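You operate a simulated robot arm through the tools that you are given. There is no shell and no other tool.

Carry out the task below with a simulated robot arm. There is one attempt and no reset: what you move stays moved.

JOB
Put things in order on the far end of the side counter. At the end: the clear small dosing cup is on the teal tab box (marked "WASH TABS"); the balm pad stands on top of the blue yoghurt tub; the teal bottle (marked "LAUNDRY LIQUID") stands where the clear small dosing cup stood; the yellow peg stands where the balm pad stood; the green peg stands where the yellow peg stood; whatever was shut is shut again. Leave all else as you found it, and nothing knocked over.

It is judged by the outcome, as a careful person would: the job done as asked, and still so three seconds after it is handed in. It fails if anything else is knocked over, pushed out of place, dropped, spilled or broken.

ROBOT AND FRAMES
A 7-joint arm with a two-finger gripper, fixed in place. Base frame: the origin is on the floor under the middle of its stand, x ahead of it, y to its left, z up; the work surface is at about z = 900. Units: mm, degrees, N and s.
With the tool pointing down near the work surface it reaches from about 340 to 720 mm from the base axis. Its first joint turns from -66.0 to 66.0 degrees. Payload 2.45 kg.
Tool frame: the origin (TCP) lies between the finger pads and is the grasp point; the fingertips stand 26 mm ahead of it; z points along the fingers, y is the line along which they close. The gripper opens to 96 mm; its body begins 69 mm behind the TCP.
Orientation is that of the tool frame in the base frame, as [roll, pitch, yaw] about the fixed x, y, z axes, in that order (R = Rz(yaw) Ry(pitch) Rx(roll)). With the fingers straight down and closing along the base's y, the tool's x points along the base's -x, its y along +y and its z along -z.

CONTROLS
- The arm moves only by the tool drive_tool. Its argument "increments" is text: rows parted by semicolons, each of 7 numbers parted by spaces: the shift along the tool's x, y, z in mm, then the turn, a rotation vector about the tool's x, y, z in degrees, then the closure, from 0 (fully open) to 1 (shut). In form: dx dy dz wx wy wz gripper; .... A call has 1 to 20 rows; each row is the pose to reach, as a shift and turn from the pose commanded when the call began, along the tool's axes at that moment. Each row takes 0.2 s and may step no farther than 50 mm and 8.6 degrees from the row before; otherwise, or with a gripper value out of range, the whole call is refused. Where a pose cannot be reached the arm comes as near as it can. A force on the tool above 40 N (or 10 N above the force at the start of the call, whichever is more), or a blocked arm, ends the call early, and 0.2 s more pass. The fingers move at their own pace (about 50 mm/s each) and stop on an object; they squeeze with about 37 N. The grip force told is the motor's: it shows also when the fingers shut on nothing. Time passes only in rows, and 0.2 s behind the last, so rows that repeat a pose let the fingers close. The reply holds the time, the measured pose of the TCP, the force on the tool along the base axes, the opening and the grip force, in the units named above and with some noise, with the torque about the TCP (base axes, N m) and any sound that the robot's microphone picked up, and new pictures: "show" is both (left out), scene, wrist or none.
- Cameras (640 x 400 px; columns grow to the right, rows downward): "scene" is fixed at [166.3, -390.3, 1427.4]; the picture's right is [0.77, -0.64, 0.00], its down [-0.35, -0.42, -0.84] and it looks along [0.54, 0.64, -0.55] (base axes); focal length 362 px, centre (320, 200). "wrist" rides on the gripper at [82, 3, -98] in the tool frame; the picture's right is [-0.04, 1.00, 0.00], its down [-0.73, -0.03, -0.68] and it looks along [-0.68, -0.03, 0.73] (tool axes); focal length 256 px, centre (320, 200). There is no depth. A picture from a camera that has moved, and an enlarged one, comes with that camera's place and axes in the base frame and with its lens.
- inspect(camera, box): a new picture of the part [left, top, right, bottom] of that camera's present view, enlarged. It takes no simulated time.
- close_job(): hands the job in; it is judged then, once.

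Places have to be worked out from the pictures, the camera data and where the tool is seen. Open the gripper and draw the arm clear of the work before you hand the job in, unless the task says otherwise.

The tools are called after ">>>" as a command line: name --argument value ..., lists and objects as JSON in quotes. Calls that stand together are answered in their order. drive_tool: Moves the arm, as the interface text tells. Its arguments: {"type":"object","properties":{"increments":{"type":"string"},"show":{"type":"string","enum":["both","scene","wrist","none"]}},"required":["increments"]} The other tools are called the same way: inspect (camera, box) takes an enlarged picture of a part of a camera's view; close_job () hands the job in.

At the start:

```text
t: 0.0
ee_pos: [382.2, 161.1, 1139.4]
orientation: [179.9, 0.1, 179.9]
contact_force: [0.3, 0.4, -1.2]
ft_torque: [0.0, -0.02, 0.03]
opening: 95.9
grasp_force: 0.1
```

scene: 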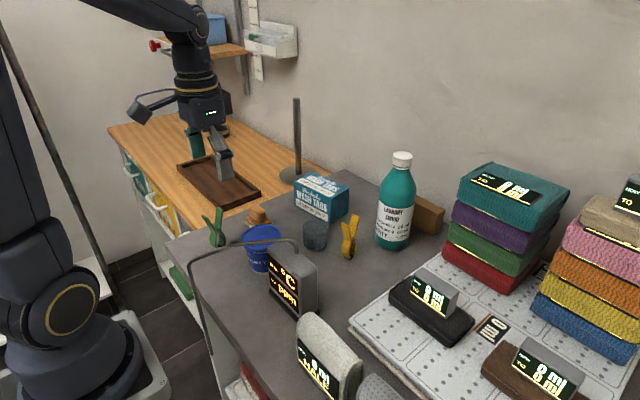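
wrist: 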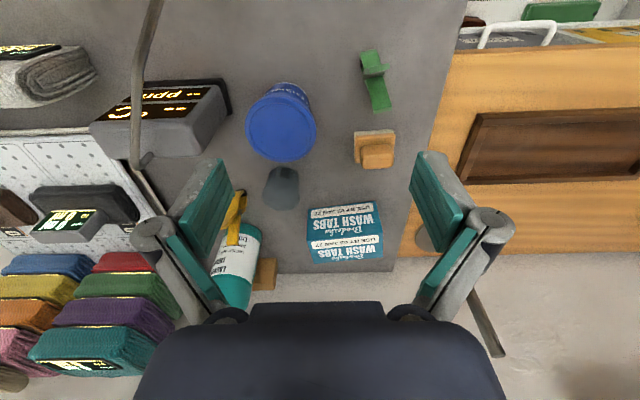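

The scene shows the counter with the tub, pegs, cup, tab box, bottle and balm pad. I'll take enlarged views of both cameras to work out the places before I move.

>>> inspect --camera "scene" --box '[190, 140, 450, 302]'

>>> inspect --camera "wrist" --box '[200, 40, 440, 190]'

>>> inspect --camera "wrist" --box '[180, 150, 420, 300]'

```text
2.46 times, centred on (320, 221) of scene
camera zoom: at [166.3, -390.3, 1427.4], right [0.77, -0.64, 0.0], down [-0.35, -0.42, -0.84], along [0.54, 0.64, -0.55], focal length 891 px, centre (320, 148)
```

zoom: 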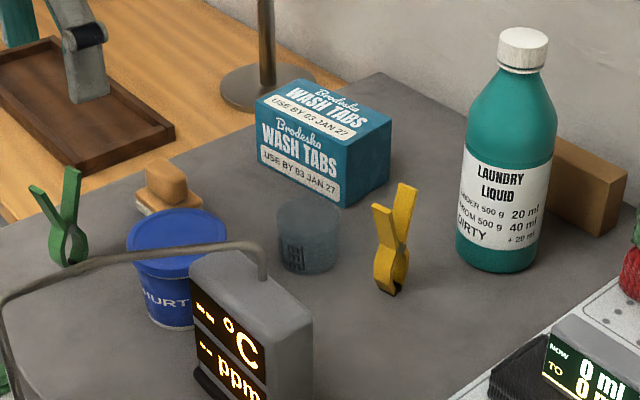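

```text
2.67 times, centred on (320, 115) of wrist
camera zoom: at [299.9, 166.1, 1237.0], right [0.04, 1.0, 0.0], down [0.73, -0.03, 0.68], along [0.68, -0.03, -0.73], focal length 683 px, centre (320, 427)
```

zoom: 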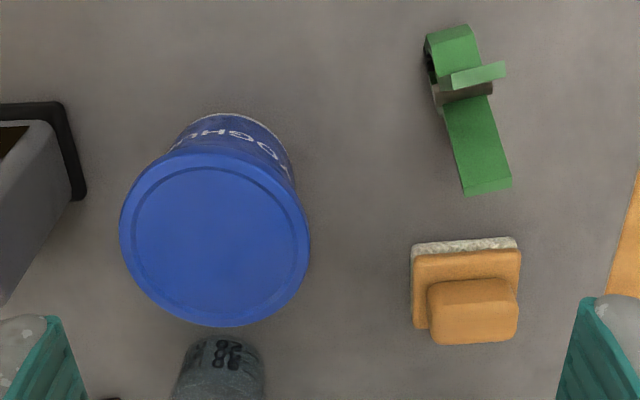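

```text
2.67 times, centred on (300, 225) of wrist
camera zoom: at [299.9, 166.1, 1237.0], right [0.04, 1.0, 0.0], down [0.73, -0.03, 0.68], along [0.68, -0.03, -0.73], focal length 683 px, centre (373, 133)
```

zoom: 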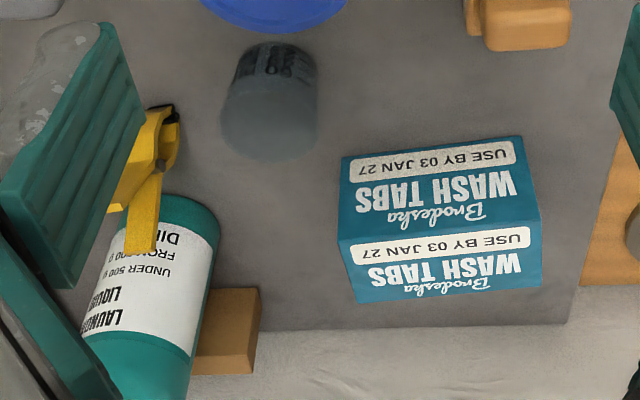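

The first estimates put the cup near (555,87), the yellow peg near (585,14), the bottle near (690,-18), the box near (660,188), the pad near (505,237), the green peg near (387,227) and the tub near (432,110). I'll move sideways at height to get a second wrist view for triangulation.

>>> drive_tool --increments "0 -35 -15 0 0 0 0; 0 -70 -30 0 0 0 0; 0 -101 -40 0 0 0 0; 0 -101 -40 0 0 0 0" --show "both"

```text
t: 1.0
ee_pos: [381.0, 61.6, 1179.1]
orientation: [-179.9, 0.0, 180.0]
contact_force: [0.0, -0.8, -0.1]
ft_torque: [-0.02, 0.01, 0.03]
opening: 96.2
grasp_force: 0.1
camera wrist: at [298.1, 66.1, 1277.6], right [0.04, 1.0, 0.0], down [0.73, -0.03, 0.68], along [0.68, -0.03, -0.73], focal length 256 px, centre (320, 200)
```

scene: 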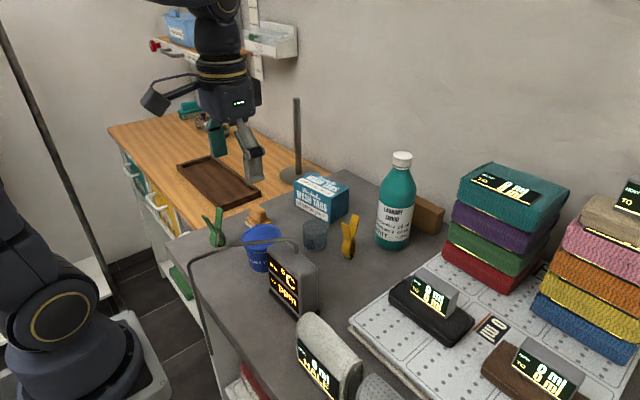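
wrist: 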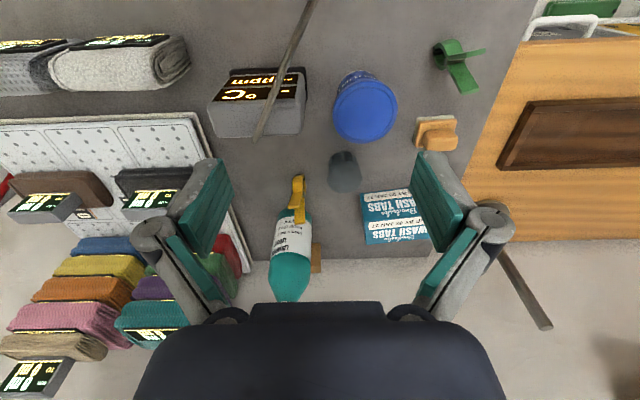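

This view shows every object apart from its neighbours. I'll enlarge the relevant parts for precise measuring.

>>> inspect --camera "wrist" --box '[240, 130, 400, 230]'

>>> inspect --camera "wrist" --box '[320, 30, 512, 150]'

>>> inspect --camera "wrist" --box '[240, 170, 448, 300]'

>>> inspect --camera "scene" --box '[280, 160, 440, 260]'

>>> inspect --camera "scene" --box '[180, 190, 340, 290]'

```text
4.00 times, centred on (320, 180) of wrist
camera zoom: at [298.1, 66.1, 1277.6], right [0.04, 1.0, 0.0], down [0.73, -0.03, 0.68], along [0.68, -0.03, -0.73], focal length 1024 px, centre (320, 280)
```

zoom: 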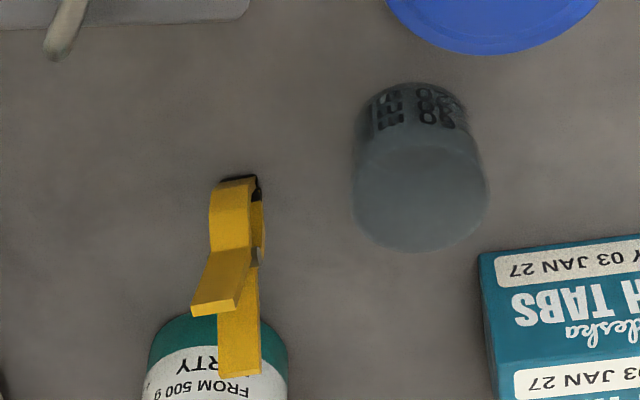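

```text
3.33 times, centred on (416, 90) of wrist
camera zoom: at [298.1, 66.1, 1277.6], right [0.04, 1.0, 0.0], down [0.73, -0.03, 0.68], along [0.68, -0.03, -0.73], focal length 853 px, centre (0, 567)
```

zoom: 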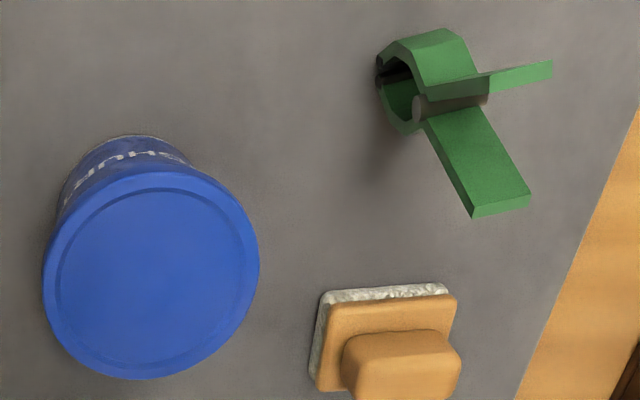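

```text
3.08 times, centred on (344, 235) of wrist
camera zoom: at [298.1, 66.1, 1277.6], right [0.04, 1.0, 0.0], down [0.73, -0.03, 0.68], along [0.68, -0.03, -0.73], focal length 788 px, centre (246, 92)
```

zoom: 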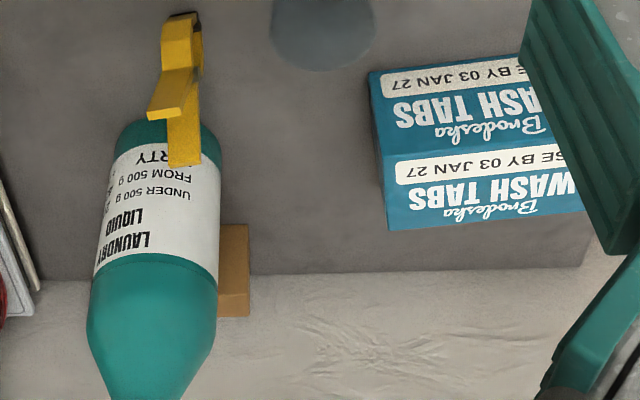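

```text
4.00 times, centred on (360, 210) of scene
camera zoom: at [166.2, -390.3, 1427.4], right [0.77, -0.64, 0.0], down [-0.35, -0.42, -0.84], along [0.54, 0.64, -0.55], focal length 1448 px, centre (160, 160)
```

zoom: 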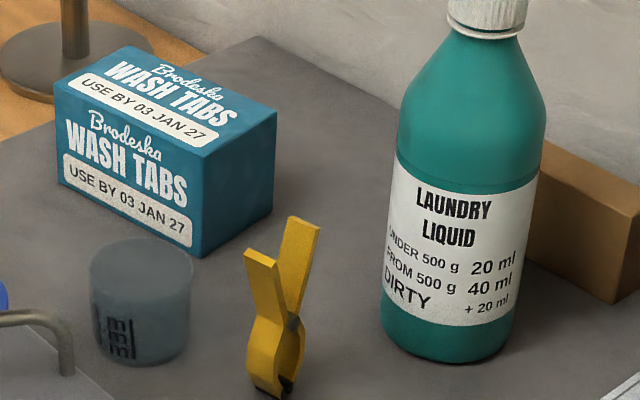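

```text
4.00 times, centred on (260, 240) of scene
camera zoom: at [166.2, -390.3, 1427.4], right [0.77, -0.64, 0.0], down [-0.35, -0.42, -0.84], along [0.54, 0.64, -0.55], focal length 1448 px, centre (560, 40)
```

zoom: 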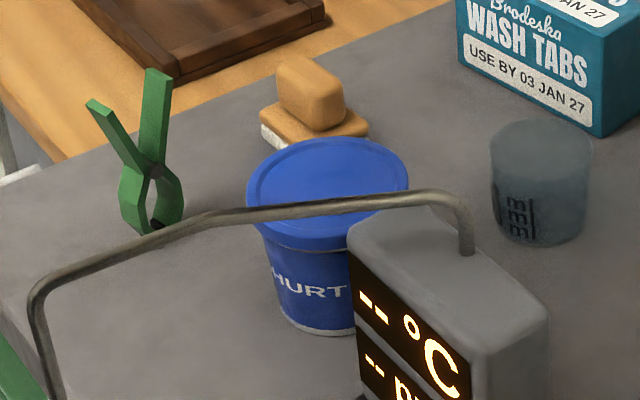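

Cross-checking the two wrist views with the scene view gives these places:

| Item | Place (mm) |
|---|---|
| Cup | (560,95), rim at z 943, about 57 across |
| Yellow peg | (588,17), legs spread along x, about 100 tall |
| Green peg | (389,222) |
| Pad | (500,235) |
| Tub lid | (437,116,973), about 80 across |
| Box top centre | (660,194,974) |
| Bottle | (700,-5), about 212 tall |

I'll look at the finger geometry next.

>>> inspect --camera "wrist" --box '[120, 140, 520, 390]'

>>> inspect --camera "scene" --box '[130, 60, 290, 200]'

>>> inspect --camera "scene" --box '[360, 140, 460, 260]'

```text
1.60 times, centred on (320, 265) of wrist
camera zoom: at [298.1, 66.1, 1277.6], right [0.04, 1.0, 0.0], down [0.73, -0.03, 0.68], along [0.68, -0.03, -0.73], focal length 410 px, centre (320, 96)
```

zoom: 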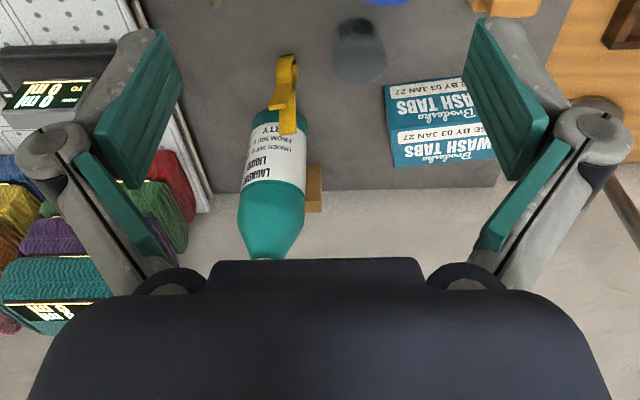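

```text
2.86 times, centred on (210, 130) of scene
camera zoom: at [166.2, -390.3, 1427.4], right [0.77, -0.64, 0.0], down [-0.35, -0.42, -0.84], along [0.54, 0.64, -0.55], focal length 1034 px, centre (634, 400)
```

zoom: 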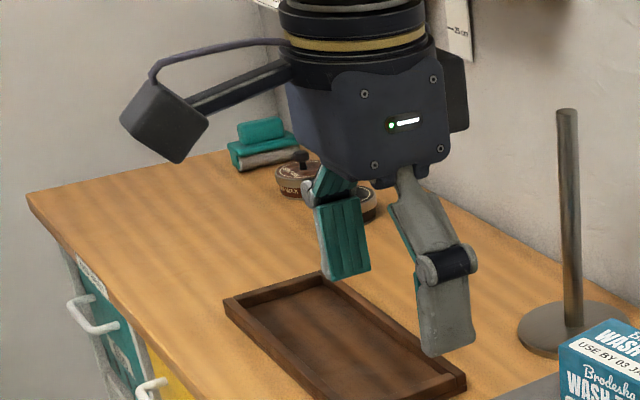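

```text
3.33 times, centred on (410, 200) of scene
camera zoom: at [166.2, -390.3, 1427.4], right [0.77, -0.64, 0.0], down [-0.35, -0.42, -0.84], along [0.54, 0.64, -0.55], focal length 1207 px, centre (20, 200)
```

zoom: 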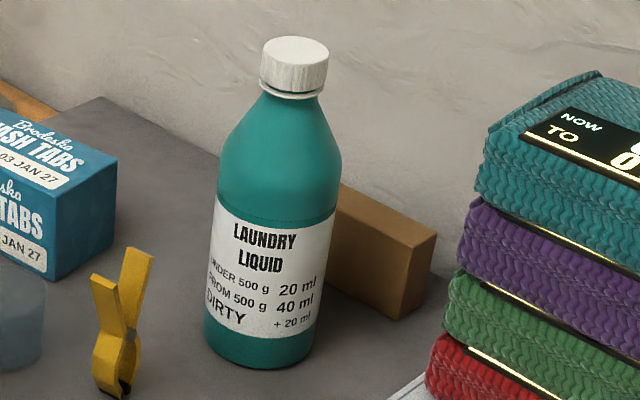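

The fingers look about 25 mm wide and roughly 15–18 mm thick. I'll move above the cup at height, turned 30° so the fingers stay away from the yellow peg and partly closed, then come down to about z 1059 and check alignment.

>>> drive_tool --increments "-45 8 0 0 0 7.5 0.22; -90 17 0 0 0 15 0.22; -135 25 0 0 0 22.5 0.22; -179 33 0 0 0 30 0.22; -179 33 45 0 0 30 0.22; -179 33 90 0 0 30 0.22; -179 33 120 0 0 30 0.22; -179 33 120 0 0 30 0.22" --show "both"

```text
t: 2.8
ee_pos: [561.1, 93.3, 1058.1]
orientation: [180.0, 0.1, 149.9]
contact_force: [-0.1, 0.2, -0.4]
ft_torque: [-0.01, -0.01, -0.01]
opening: 74.7
grasp_force: 0.1
camera wrist: at [491.2, 138.2, 1156.3], right [0.54, 0.84, 0.0], down [0.62, -0.39, 0.68], along [0.57, -0.36, -0.73], focal length 256 px, centre (320, 200)
```

scene: 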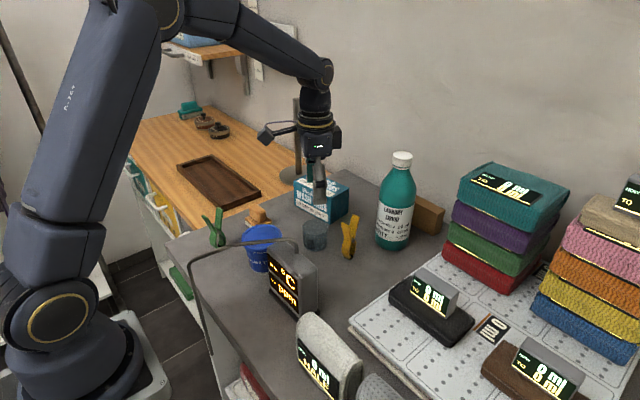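
wrist: 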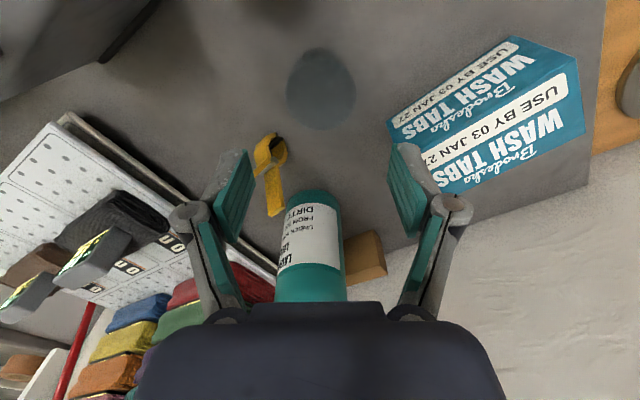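

The cup shows at about (321,95), right where a point under the TCP should appear. I'll enlarge to confirm the centring and see whether the cup holds anything.

>>> inspect --camera "wrist" --box '[240, 30, 400, 130]'

>>> inspect --camera "scene" --box '[270, 180, 370, 260]'

```text
4.00 times, centred on (320, 80) of wrist
camera zoom: at [491.2, 138.2, 1156.3], right [0.54, 0.84, 0.0], down [0.62, -0.39, 0.68], along [0.57, -0.36, -0.73], focal length 1024 px, centre (320, 680)
```

zoom: 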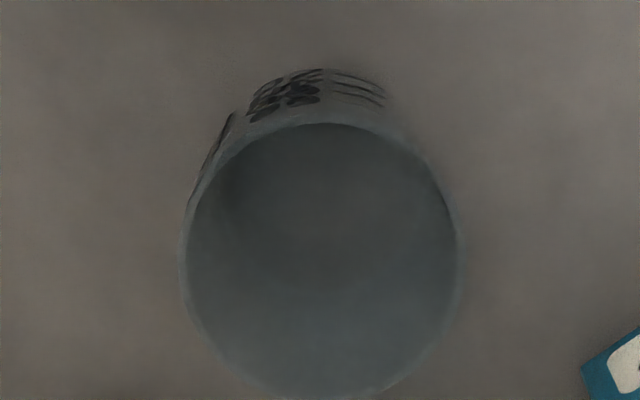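

```text
5.00 times, centred on (320, 220) of scene
camera zoom: at [166.3, -390.3, 1427.4], right [0.77, -0.64, 0.0], down [-0.35, -0.42, -0.84], along [0.54, 0.64, -0.55], focal length 1810 px, centre (320, 100)
```

zoom: 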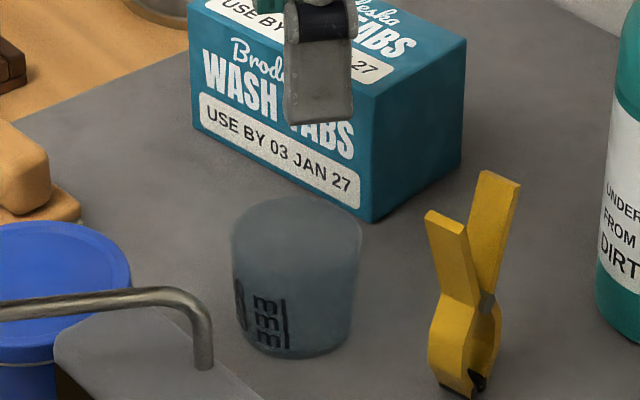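

The cup's rim is centred under the tool with its top at about z 943. I'll go straight down to TCP z≈938, stopping short of the table, and keep the fingers at 75 mm.

>>> drive_tool --increments "1 0 30 0 0 0 0.22; 1 0 60 0 0 0 0.22; 1 0 85 0 0 0 0.22; 1 0 105 0 0 0 0.22; 1 0 118 0 0 0 0.22; 1 0 119 0 0 0 0.22" --show "both"

```text
t: 4.2
ee_pos: [560.8, 93.9, 938.2]
orientation: [-180.0, 0.0, 150.0]
contact_force: [1.2, -0.5, 0.0]
ft_torque: [0.04, -0.05, -0.01]
opening: 74.5
grasp_force: 0.0
camera wrist: at [491.2, 139.0, 1037.3], right [0.53, 0.85, 0.0], down [0.62, -0.39, 0.68], along [0.57, -0.36, -0.73], focal length 256 px, centre (320, 200)
```

scene: 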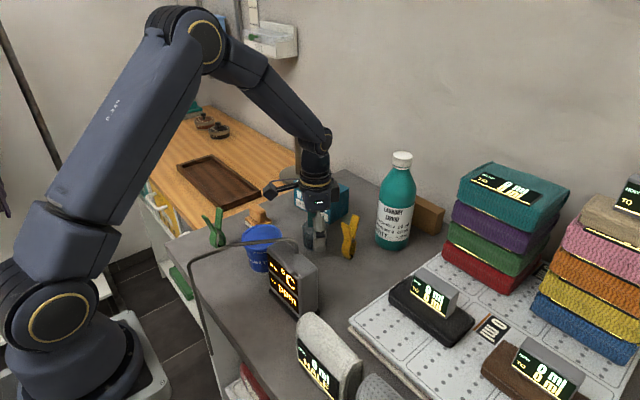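
wrist: 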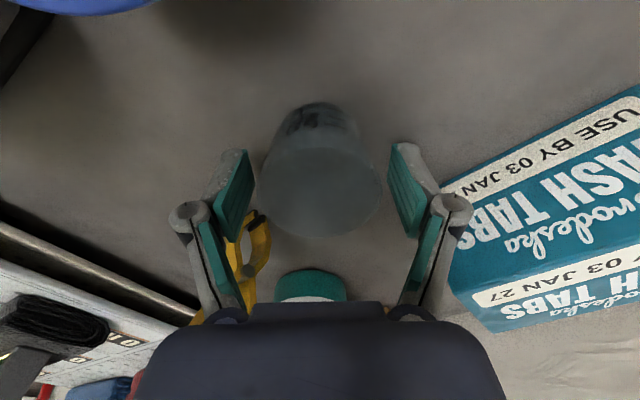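

The cup sits centred between the pads. I'll close gradually and watch the grip force.

>>> drive_tool --increments "0 0 0 0 0 0 0.36; 0 0 0 0 0 0 0.40; 0 0 0 0 0 0 0.43; 0 0 0 0 0 0 0.45; 0 0 0 0 0 0 0.45" --show "wrist"

```text
t: 5.4
ee_pos: [560.3, 94.0, 939.1]
orientation: [-180.0, 0.0, 149.9]
contact_force: [-0.5, 0.3, 0.8]
ft_torque: [-0.01, 0.0, -0.02]
opening: 54.4
grasp_force: 1.3
camera wrist: at [491.3, 138.9, 1037.6], right [0.53, 0.84, 0.0], down [0.62, -0.39, 0.68], along [0.57, -0.36, -0.73], focal length 256 px, centre (320, 200)
```

wrist: 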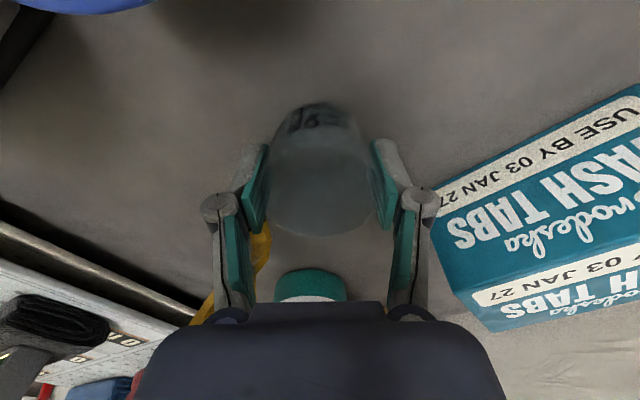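

Contact has just begun at 54.4 mm, and the force is still small. I'll tighten in small steps.

>>> drive_tool --increments "0 0 0 0 0 0 0.48; 0 0 0 0 0 0 0.5; 0 0 0 0 0 0 0.5" --show "none"

```text
t: 6.2
ee_pos: [561.9, 94.5, 939.3]
orientation: [180.0, 0.0, 150.0]
contact_force: [-0.3, 0.5, 3.1]
ft_torque: [-0.01, 0.0, 0.0]
opening: 53.6
grasp_force: 37.0
```

The grip is firm at 37 N. I'll lift straight up to about z 1080 and check that the cup comes along.

>>> drive_tool --increments "0 0 -10 0 0 0 0.5; 0 0 -30 0 0 0 0.5; 0 0 -60 0 0 0 0.5; 0 0 -95 0 0 0 0.5; 0 0 -125 0 0 0 0.5; 0 0 -141 0 0 0 0.5; 0 0 -141 0 0 0 0.5" --show "both"

```text
t: 7.8
ee_pos: [559.9, 91.5, 1080.4]
orientation: [180.0, 0.0, 149.9]
contact_force: [-0.5, 0.0, -0.8]
ft_torque: [0.01, -0.04, 0.0]
opening: 53.6
grasp_force: 37.3
camera wrist: at [490.8, 137.0, 1178.9], right [0.54, 0.84, 0.0], down [0.62, -0.39, 0.68], along [0.57, -0.36, -0.73], focal length 256 px, centre (320, 200)
```

scene: 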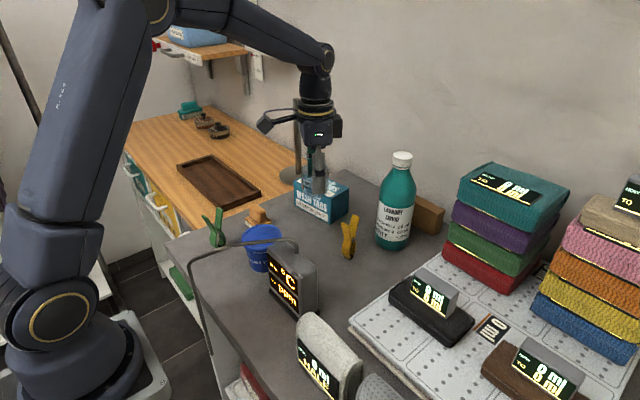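
wrist: 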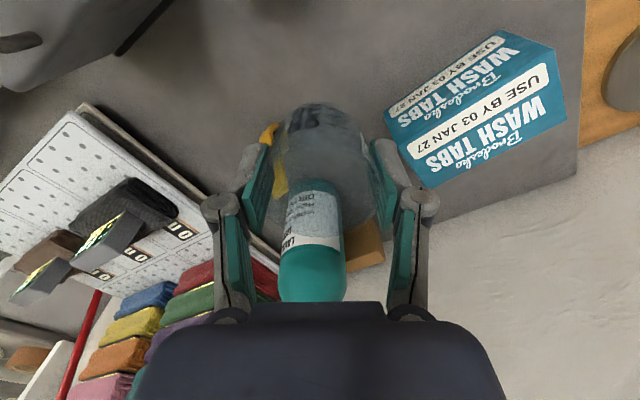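

The cup is held upright. I'll enlarge the box in this view to refine where its top centre is.

>>> inspect --camera "wrist" --box '[370, 20, 594, 160]'

>>> inspect --camera "wrist" --box '[230, 90, 410, 210]'

```text
2.86 times, centred on (482, 90) of wrist
camera zoom: at [490.8, 137.0, 1178.9], right [0.54, 0.84, 0.0], down [0.62, -0.39, 0.68], along [0.57, -0.36, -0.73], focal length 731 px, centre (-143, 514)
```

zoom: 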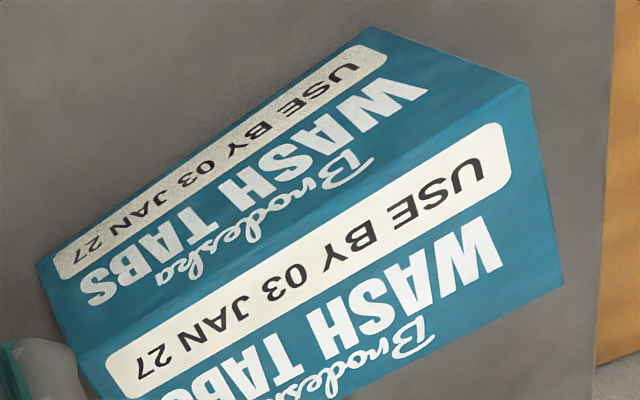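

```text
3.33 times, centred on (320, 150) of wrist
camera zoom: at [490.8, 137.0, 1178.9], right [0.54, 0.84, 0.0], down [0.62, -0.39, 0.68], along [0.57, -0.36, -0.73], focal length 853 px, centre (320, 367)
```

zoom: 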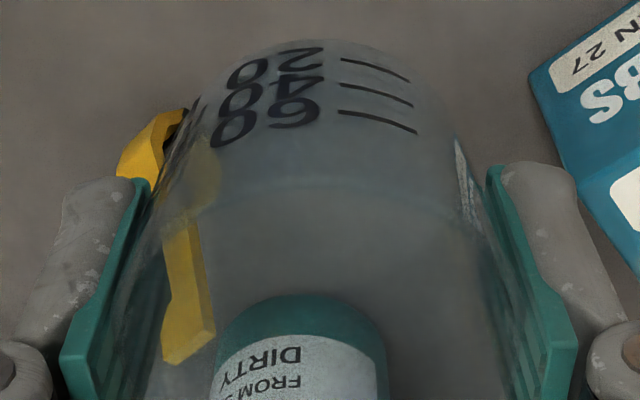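

The box top centre works out to about (659,195), and the cup is empty. I'll carry the cup level to above that point at z≈1080.

>>> drive_tool --increments "-6 25 0 0 0 0 0.5; -15 60 0 0 0 0 0.5; -25 95 0 0 0 0 0.5; -32 125 0 0 0 0 0.5; -35 137.4 0 0 0 0 0.5; -35 137.4 0 0 0 0 0.5" --show "both"

```text
t: 9.2
ee_pos: [658.5, 196.3, 1080.7]
orientation: [180.0, 0.0, 149.8]
contact_force: [-0.1, 0.1, 0.3]
ft_torque: [-0.01, 0.01, 0.03]
opening: 53.4
grasp_force: 37.0
camera wrist: at [589.1, 240.6, 1179.1], right [0.54, 0.84, 0.0], down [0.62, -0.39, 0.68], along [0.57, -0.36, -0.73], focal length 256 px, centre (320, 200)
```

scene: 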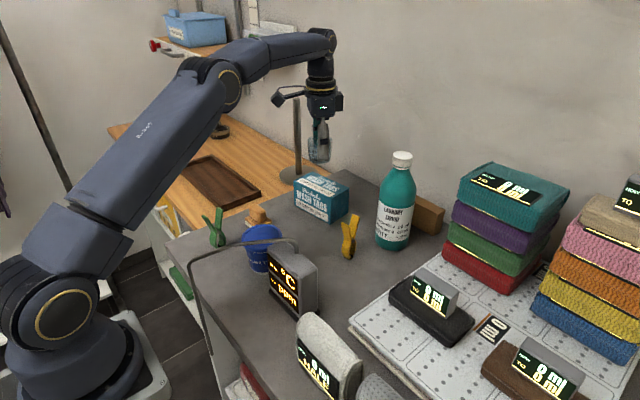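
wrist: 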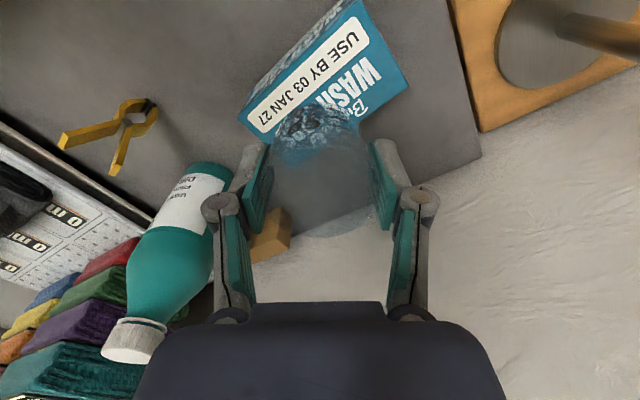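

The cup is above the box. I'll lower it to just over the expected contact height (TCP ≈1018) and look.

>>> drive_tool --increments "0 0 20 0 0 0 0.5; 0 0 40 0 0 0 0.5; 0 0 54 0 0 0 0.5; 0 0 62 0 0 0 0.5; 0 0 62 0 0 0 0.5" --show "both"

>>> inspect --camera "scene" --box '[270, 130, 370, 230]'

```text
t: 10.4
ee_pos: [658.9, 195.5, 1017.6]
orientation: [180.0, 0.0, 150.1]
contact_force: [-0.2, -0.6, -0.9]
ft_torque: [0.0, 0.02, 0.01]
opening: 53.5
grasp_force: 37.7
camera wrist: at [589.9, 240.7, 1116.1], right [0.53, 0.84, 0.0], down [0.62, -0.39, 0.68], along [0.57, -0.36, -0.73], focal length 256 px, centre (320, 200)
```

scene: 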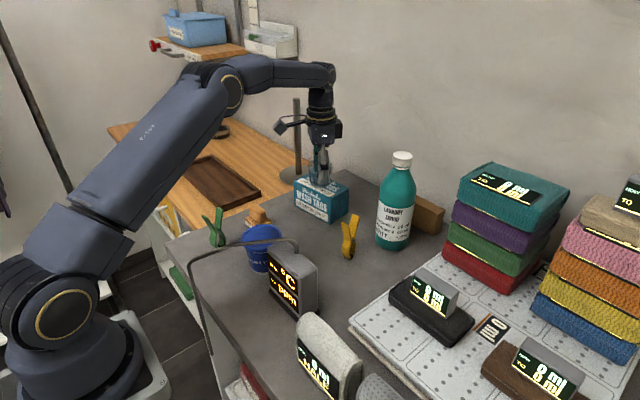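
wrist: 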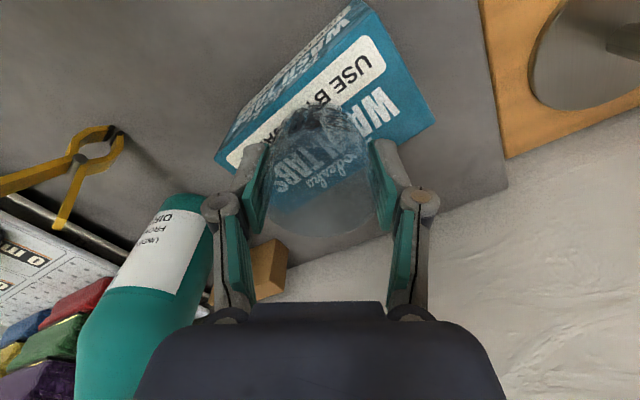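

```text
4.00 times, centred on (320, 180) of scene
camera zoom: at [166.3, -390.3, 1427.4], right [0.77, -0.64, 0.0], down [-0.35, -0.42, -0.84], along [0.54, 0.64, -0.55], focal length 1448 px, centre (320, 280)
```

zoom: 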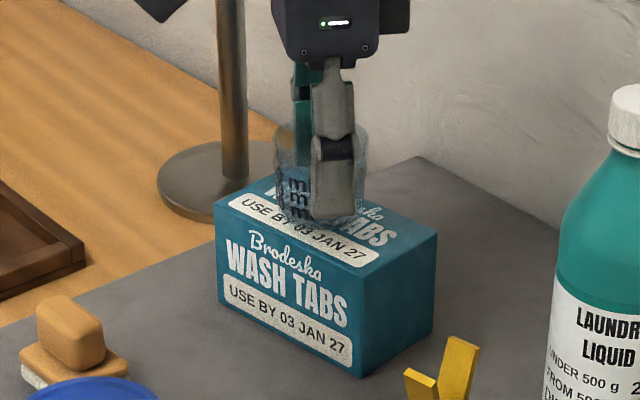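

The cup is centred over the box with only a few millimetres to go. I'll lower in small steps and watch the force.

>>> drive_tool --increments "0 0 1.5 0 0 0 0.5; 0 0 3 0 0 0 0.5; 0 0 3 0 0 0 0.5" --show "none"

```text
t: 11.2
ee_pos: [659.3, 194.9, 1015.5]
orientation: [-180.0, 0.1, 150.0]
contact_force: [0.3, 0.6, -0.2]
ft_torque: [0.02, 0.0, 0.03]
opening: 53.6
grasp_force: 37.6
```

There's no contact yet, so I'll continue in 1 mm steps.

>>> drive_tool --increments "0 0 1 0 0 0 0.5; 0 0 2 0 0 0 0.5; 0 0 2 0 0 0 0.5" --show "none"

>>> inspect --camera "scene" --box '[290, 150, 360, 220]'

```text
t: 12.0
ee_pos: [659.2, 195.1, 1014.6]
orientation: [-179.9, 0.0, 149.9]
contact_force: [0.3, -0.1, 0.8]
ft_torque: [-0.01, 0.03, 0.03]
opening: 53.5
grasp_force: 37.3
```

```text
5.71 times, centred on (325, 185) of scene
camera zoom: at [166.2, -390.3, 1427.4], right [0.77, -0.64, 0.0], down [-0.35, -0.42, -0.84], along [0.54, 0.64, -0.55], focal length 2068 px, centre (291, 286)
```

zoom: 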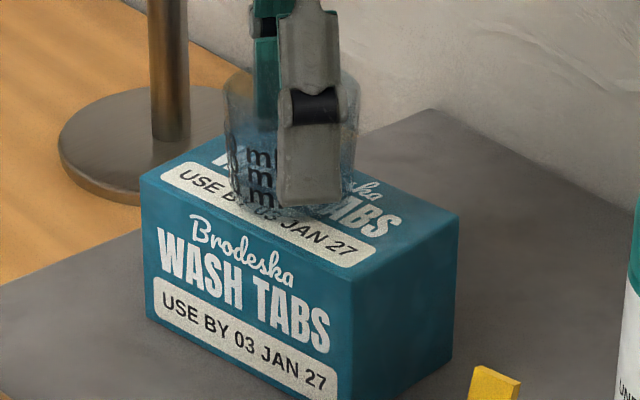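

>>> drive_tool --increments "0 0 1 0 0 0 0.5; 0 0 1.5 0 0 0 0.5; 0 0 1.5 0 0 0 0.5" --show "none"

```text
t: 12.8
ee_pos: [659.0, 195.2, 1014.7]
orientation: [179.8, 0.1, 150.0]
contact_force: [-3.0, 0.1, 16.4]
ft_torque: [0.09, 0.1, 0.09]
opening: 53.4
grasp_force: 36.6
```

Contact is made, with 16 N upward. I'll ease up a hair and then open slowly to release.

>>> drive_tool --increments "0 0 -1 0 0 0 0.5; 0 0 -1 0 0 0 0.46; 0 0 -1 0 0 0 0.42; 0 0 -1 0 0 0 0.36; 0 0 -1 0 0 0 0.28; 0 0 -1 0 0 0 0.22; 0 0 -1 0 0 0 0.22" --show "both"

>>> inspect --camera "scene" --box '[290, 150, 360, 220]'

```text
t: 14.4
ee_pos: [659.1, 195.7, 1013.9]
orientation: [180.0, -0.1, 150.0]
contact_force: [0.8, 0.4, 0.2]
ft_torque: [0.0, -0.01, 0.02]
opening: 74.7
grasp_force: 0.1
camera wrist: at [590.2, 240.1, 1111.6], right [0.54, 0.84, 0.0], down [0.62, -0.39, 0.68], along [0.57, -0.36, -0.73], focal length 256 px, centre (320, 200)
```

scene: 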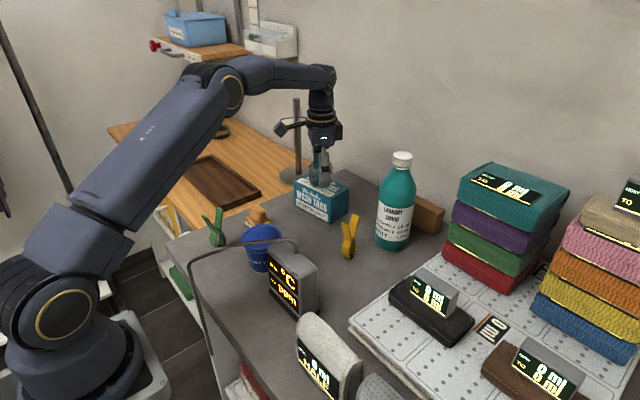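
wrist: 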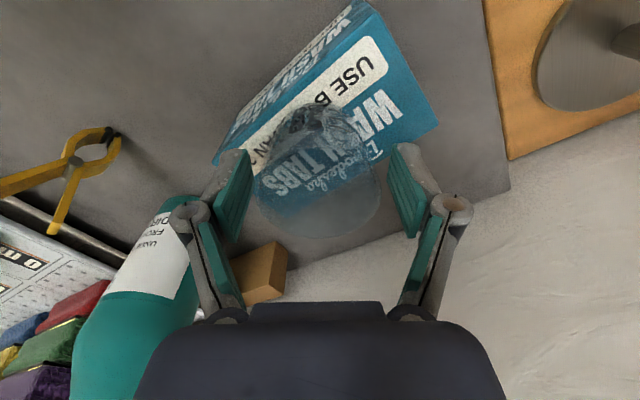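

```text
5.71 times, centred on (325, 185) of scene
camera zoom: at [166.3, -390.3, 1427.4], right [0.77, -0.64, 0.0], down [-0.35, -0.42, -0.84], along [0.54, 0.64, -0.55], focal length 2068 px, centre (291, 286)
```

zoom: 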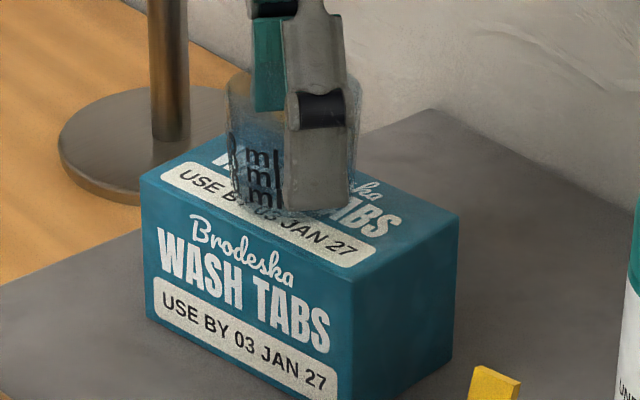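

The cup stands free on the box. I'll rise straight up, then move across toward the balm pad at height while turning so the fingers will close along base x across the knob.

>>> drive_tool --increments "0 0 -25 0 0 0 0.22; 0 0 -60 0 0 0 0.22; 0 0 -95 0 0 0 0.22; 0 0 -120 0 0 0 0.22; 39 -11 -120 0 0 7.5 0.22; 79 -22 -120 0 0 15 0.22; 118 -34 -120 0 0 22.5 0.22; 157.7 -44.9 -120 0 0 30 0.22; 157.7 -44.9 -120 0 0 38 0.22; 157.7 -44.9 -120 0 0 46 0.22; 157.7 -44.9 -120 0 0 54 0.22; 157.7 -44.9 -120 0 0 60 0.22; 157.7 -44.9 -120 0 0 60 0.22" --show "both"

>>> inspect --camera "wrist" --box '[220, 20, 420, 170]'

>>> inspect --camera "scene" --box '[190, 150, 370, 270]'

```text
t: 17.2
ee_pos: [594.7, 291.4, 1168.3]
orientation: [-179.9, 0.0, 89.9]
contact_force: [-0.2, 0.5, 0.8]
ft_torque: [-0.01, 0.04, -0.04]
opening: 74.9
grasp_force: 0.0
out of reach, approached as far as the arm can: row 5, 6, 7, 8, 9, 10, 11, 12, 13
camera wrist: at [598.1, 374.6, 1266.3], right [1.0, -0.04, 0.0], down [-0.03, -0.73, 0.68], along [-0.03, -0.68, -0.73], focal length 256 px, centre (320, 200)
```

scene: 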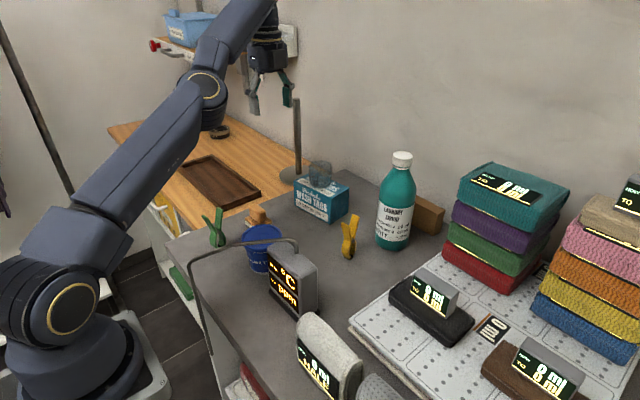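
wrist: 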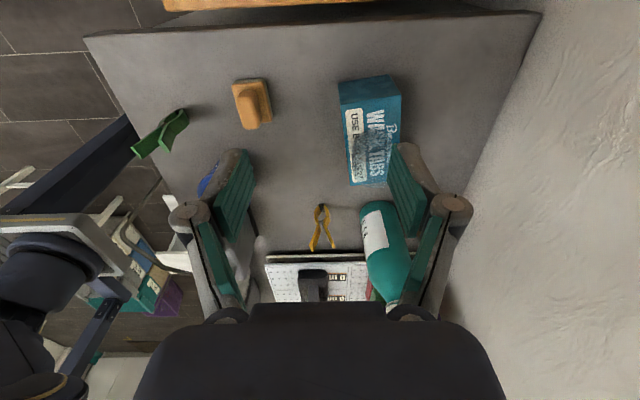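

```text
2.67 times, centred on (320, 95) of wrist
camera zoom: at [598.1, 374.6, 1266.3], right [1.0, -0.04, 0.0], down [-0.03, -0.73, 0.68], along [-0.03, -0.68, -0.73], focal length 683 px, centre (320, 480)
```

zoom: 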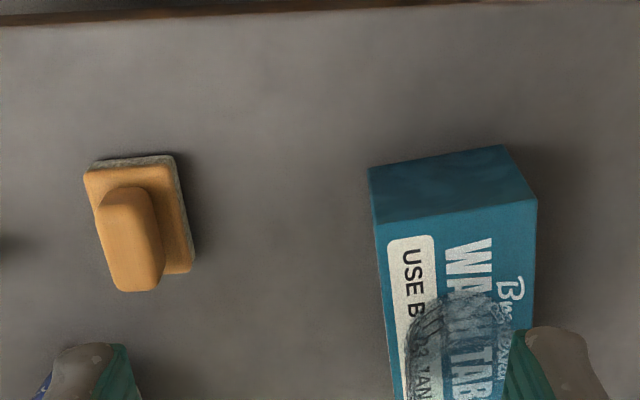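

```text
3.33 times, centred on (280, 210) of scene
camera zoom: at [166.3, -390.3, 1427.4], right [0.77, -0.64, 0.0], down [-0.35, -0.42, -0.84], along [0.54, 0.64, -0.55], focal length 1207 px, centre (453, 167)
```

zoom: 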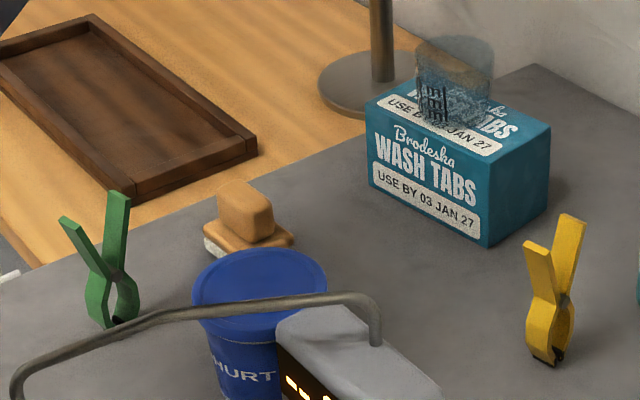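

The cup stands well on the box. The arm could not follow the turn past yaw ≈150 and drifted instead to (595,291,1168), clear of everything. I'll undo the rotation in steps and see which reference the commands start from.

>>> drive_tool --increments "0 0 0 0 0 -8 0.22; 0 0 0 0 0 -16 0.22" --show "none"

```text
t: 17.8
ee_pos: [594.5, 291.1, 1167.3]
orientation: [-179.9, 0.1, 106.0]
contact_force: [-0.2, -0.2, -0.3]
ft_torque: [0.01, -0.01, -0.02]
opening: 75.0
grasp_force: 0.1
```

Commands start from the pose actually reached. I'll rotate back to yaw ≈182, in line with the pad, while moving to above the pad at z≈1090.

>>> drive_tool --increments "-3 -10 0 0 0 -7.6 0.22; -6 -21 0 0 0 -15.2 0.22; -9 -32 0 0 0 -22.8 0.22; -12 -43 0 0 0 -30.4 0.22; -15 -54 10 0 0 -38 0.22; -18 -65 20 0 0 -45.6 0.22; -21 -76 35 0 0 -53.2 0.22; -24 -87 50 0 0 -60.8 0.22; -26 -97 65 0 0 -68.4 0.22; -27.4 -105.7 77 0 0 -76 0.22; -27.4 -105.7 77 0 0 -76 0.22" --show "both"

>>> inspect --camera "wrist" --box '[220, 40, 420, 165]'

```text
t: 20.2
ee_pos: [609.4, 302.0, 1125.2]
orientation: [180.0, -0.1, -177.9]
contact_force: [-0.5, 0.4, -0.2]
ft_torque: [-0.01, 0.01, 0.0]
opening: 74.7
grasp_force: 0.0
out of reach, approached as far as the arm can: row 1, 2, 3, 4, 5, 6, 7, 8, 9, 10, 11
camera wrist: at [527.7, 303.2, 1222.8], right [0.0, 1.0, 0.0], down [0.73, 0.0, 0.68], along [0.68, 0.0, -0.73], focal length 256 px, centre (320, 200)
```

scene: 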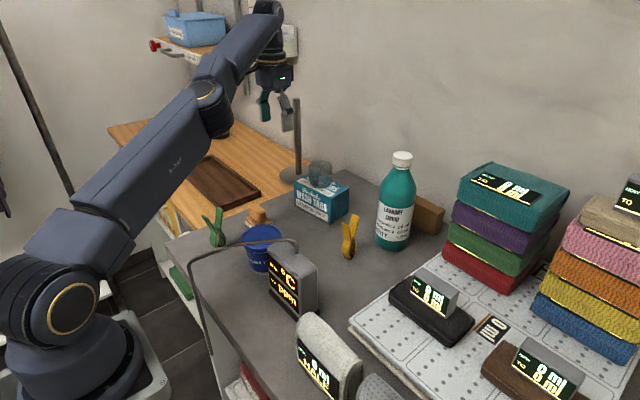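
wrist: 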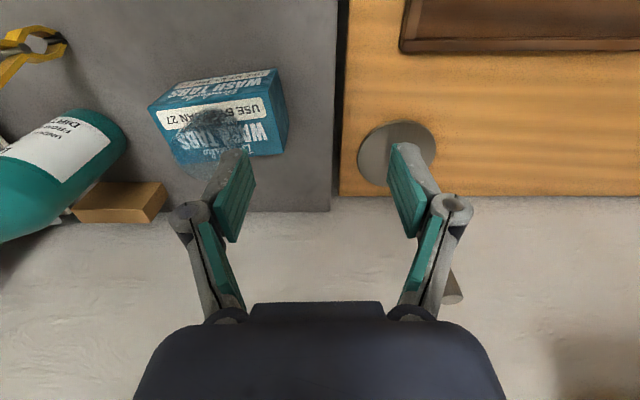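

```text
3.20 times, centred on (320, 102) of wrist
camera zoom: at [527.7, 303.2, 1222.8], right [0.0, 1.0, 0.0], down [0.73, 0.0, 0.68], along [0.68, 0.0, -0.73], focal length 819 px, centre (320, 512)
```

zoom: 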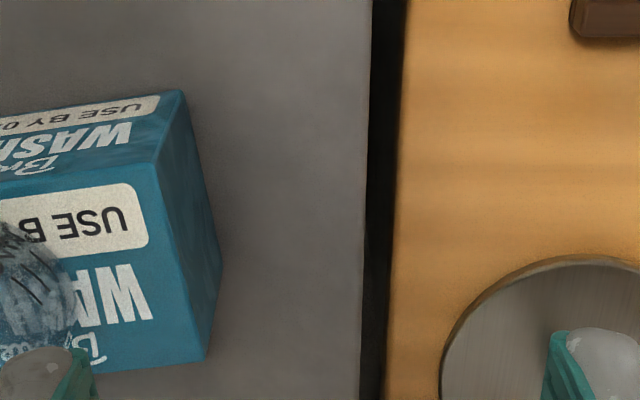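

The arm is again reported out of reach, at (609,302,1125), though it's clear of everything. I'll try one small move toward the base to learn which direction is free.

>>> drive_tool --increments "18 -8 0 0 0 0 0.22; 36 -16 0 0 0 0 0.22" --show "none"

```text
t: 20.8
ee_pos: [603.6, 301.4, 1136.3]
orientation: [180.0, 0.0, -178.0]
contact_force: [0.1, 0.1, 0.4]
ft_torque: [-0.02, -0.02, -0.02]
opening: 75.0
grasp_force: 0.2
out of reach, approached as far as the arm can: row 1, 2
```

The arm seems to be near full stretch, so inward moves barely register. Lowering should let the elbow bend; below (604,301) it's free down to about z 1060, so I'll try straight down in small rows.

>>> drive_tool --increments "3 -2 10 0 0 0 0.22; 6 -4 20 0 0 0 0.22; 9 -6 30 0 0 0 0.22; 12 -8 40 0 0 0 0.22; 15 -10 50 0 0 0 0.22; 18 -12 60 0 0 0 0.22" --show "scene"

```text
t: 22.2
ee_pos: [617.2, 308.6, 1090.4]
orientation: [180.0, 0.0, -178.1]
contact_force: [1.5, 0.5, 0.5]
ft_torque: [-0.01, -0.01, 0.01]
opening: 74.9
grasp_force: 0.0
out of reach, approached as far as the arm can: row 1, 2, 3, 4, 5, 6
```

scene: 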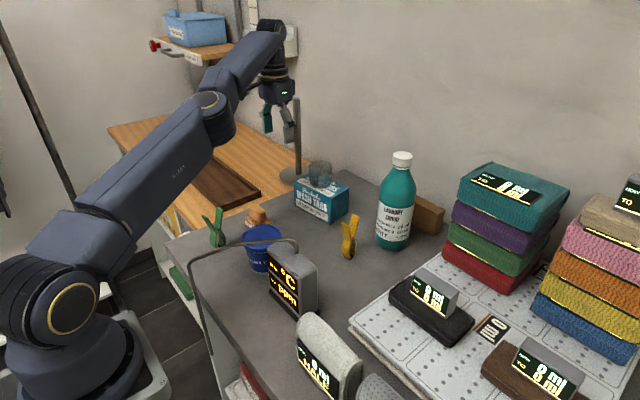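

The positions trace a sphere of radius about 718 mm, so the elbow is locked straight. Tilting the fingers toward the base makes the elbow flex, so I'll tilt about 24° while keeping the wrist in place, all in free space.

>>> drive_tool --increments "28 -13 -2 3.3 7.3 0 0.22; 56 -25 -9 6.6 14.6 0 0.22; 82 -37 -19 9.9 21.8 0 0.22; 82 -37 -19 9.9 21.8 0 0.22" --show "scene"

```text
t: 23.2
ee_pos: [525.3, 266.8, 1122.0]
orientation: [-169.6, -21.5, 179.8]
contact_force: [0.0, 0.3, 1.1]
ft_torque: [-0.04, -0.05, 0.03]
opening: 74.8
grasp_force: 0.1
out of reach, approached as far as the arm can: row 3, 4
```

scene: 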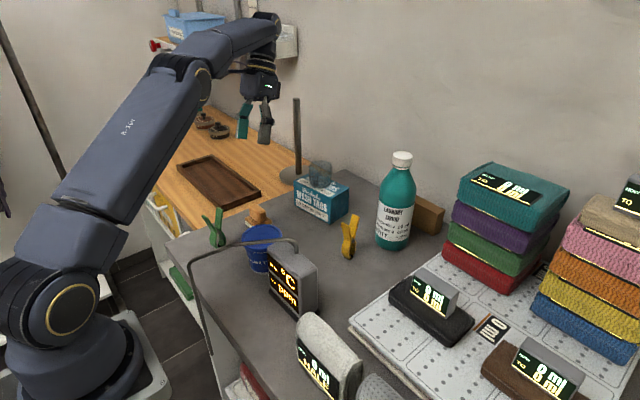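

The elbow has bent. I'll now move to above the pad while bringing the tool back to vertical.

>>> drive_tool --increments "4 -7 9 -2 -4.4 0 0.22; 8 -14 18 -4.5 -10 0 0.22; 12 -20 27 -7.2 -15.9 0 0.22; 15.5 -25.4 34.9 -9.9 -21.8 0 0.22; 15.5 -25.4 34.9 -9.9 -21.8 0 0.22" --show "both"

```text
t: 24.4
ee_pos: [502.2, 235.4, 1100.7]
orientation: [-180.0, 0.1, -177.9]
contact_force: [0.8, 0.0, 0.1]
ft_torque: [-0.02, 0.02, 0.0]
opening: 74.9
grasp_force: 0.0
camera wrist: at [419.9, 236.8, 1198.4], right [0.01, 1.0, 0.0], down [0.73, 0.0, 0.68], along [0.68, 0.0, -0.73], focal length 256 px, centre (320, 200)
```

scene: 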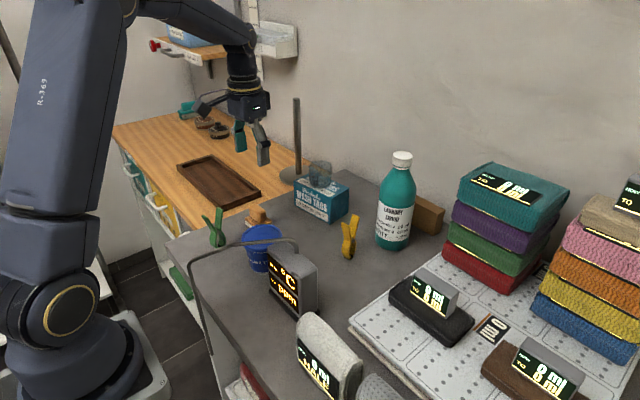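
wrist: 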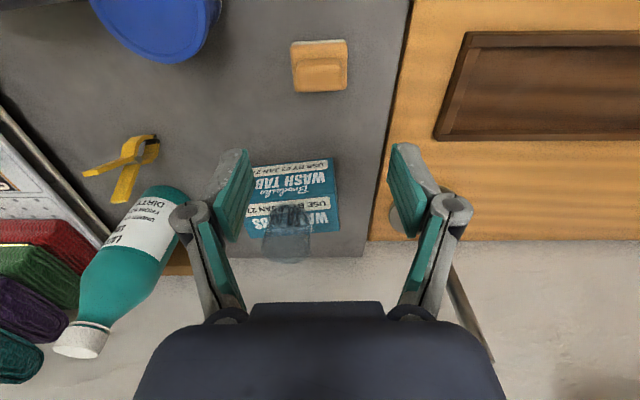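

The arm has recovered and is above the pad with a normal elbow. I'll enlarge the pad to check knob size and alignment.

>>> inspect --camera "wrist" --box '[260, 20, 380, 110]'

>>> inspect --camera "scene" --box '[225, 190, 295, 240]'

```text
4.44 times, centred on (320, 65) of wrist
camera zoom: at [419.9, 236.8, 1198.4], right [0.01, 1.0, 0.0], down [0.73, 0.0, 0.68], along [0.68, 0.0, -0.73], focal length 1138 px, centre (320, 800)
```

zoom: 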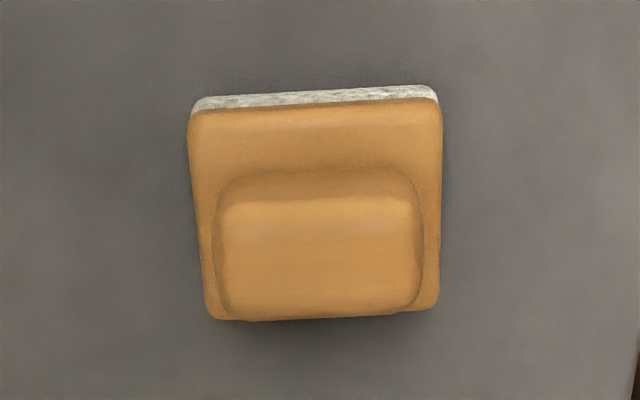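

```text
8.00 times, centred on (260, 215) of scene
camera zoom: at [166.2, -390.3, 1427.4], right [0.77, -0.64, 0.0], down [-0.35, -0.42, -0.84], along [0.54, 0.64, -0.55], focal length 2896 px, centre (800, 80)
```

zoom: 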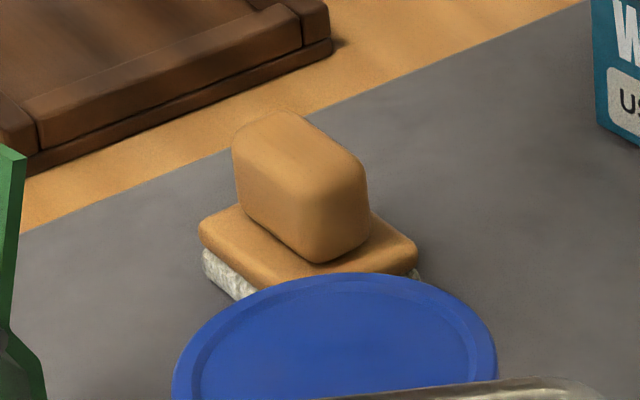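

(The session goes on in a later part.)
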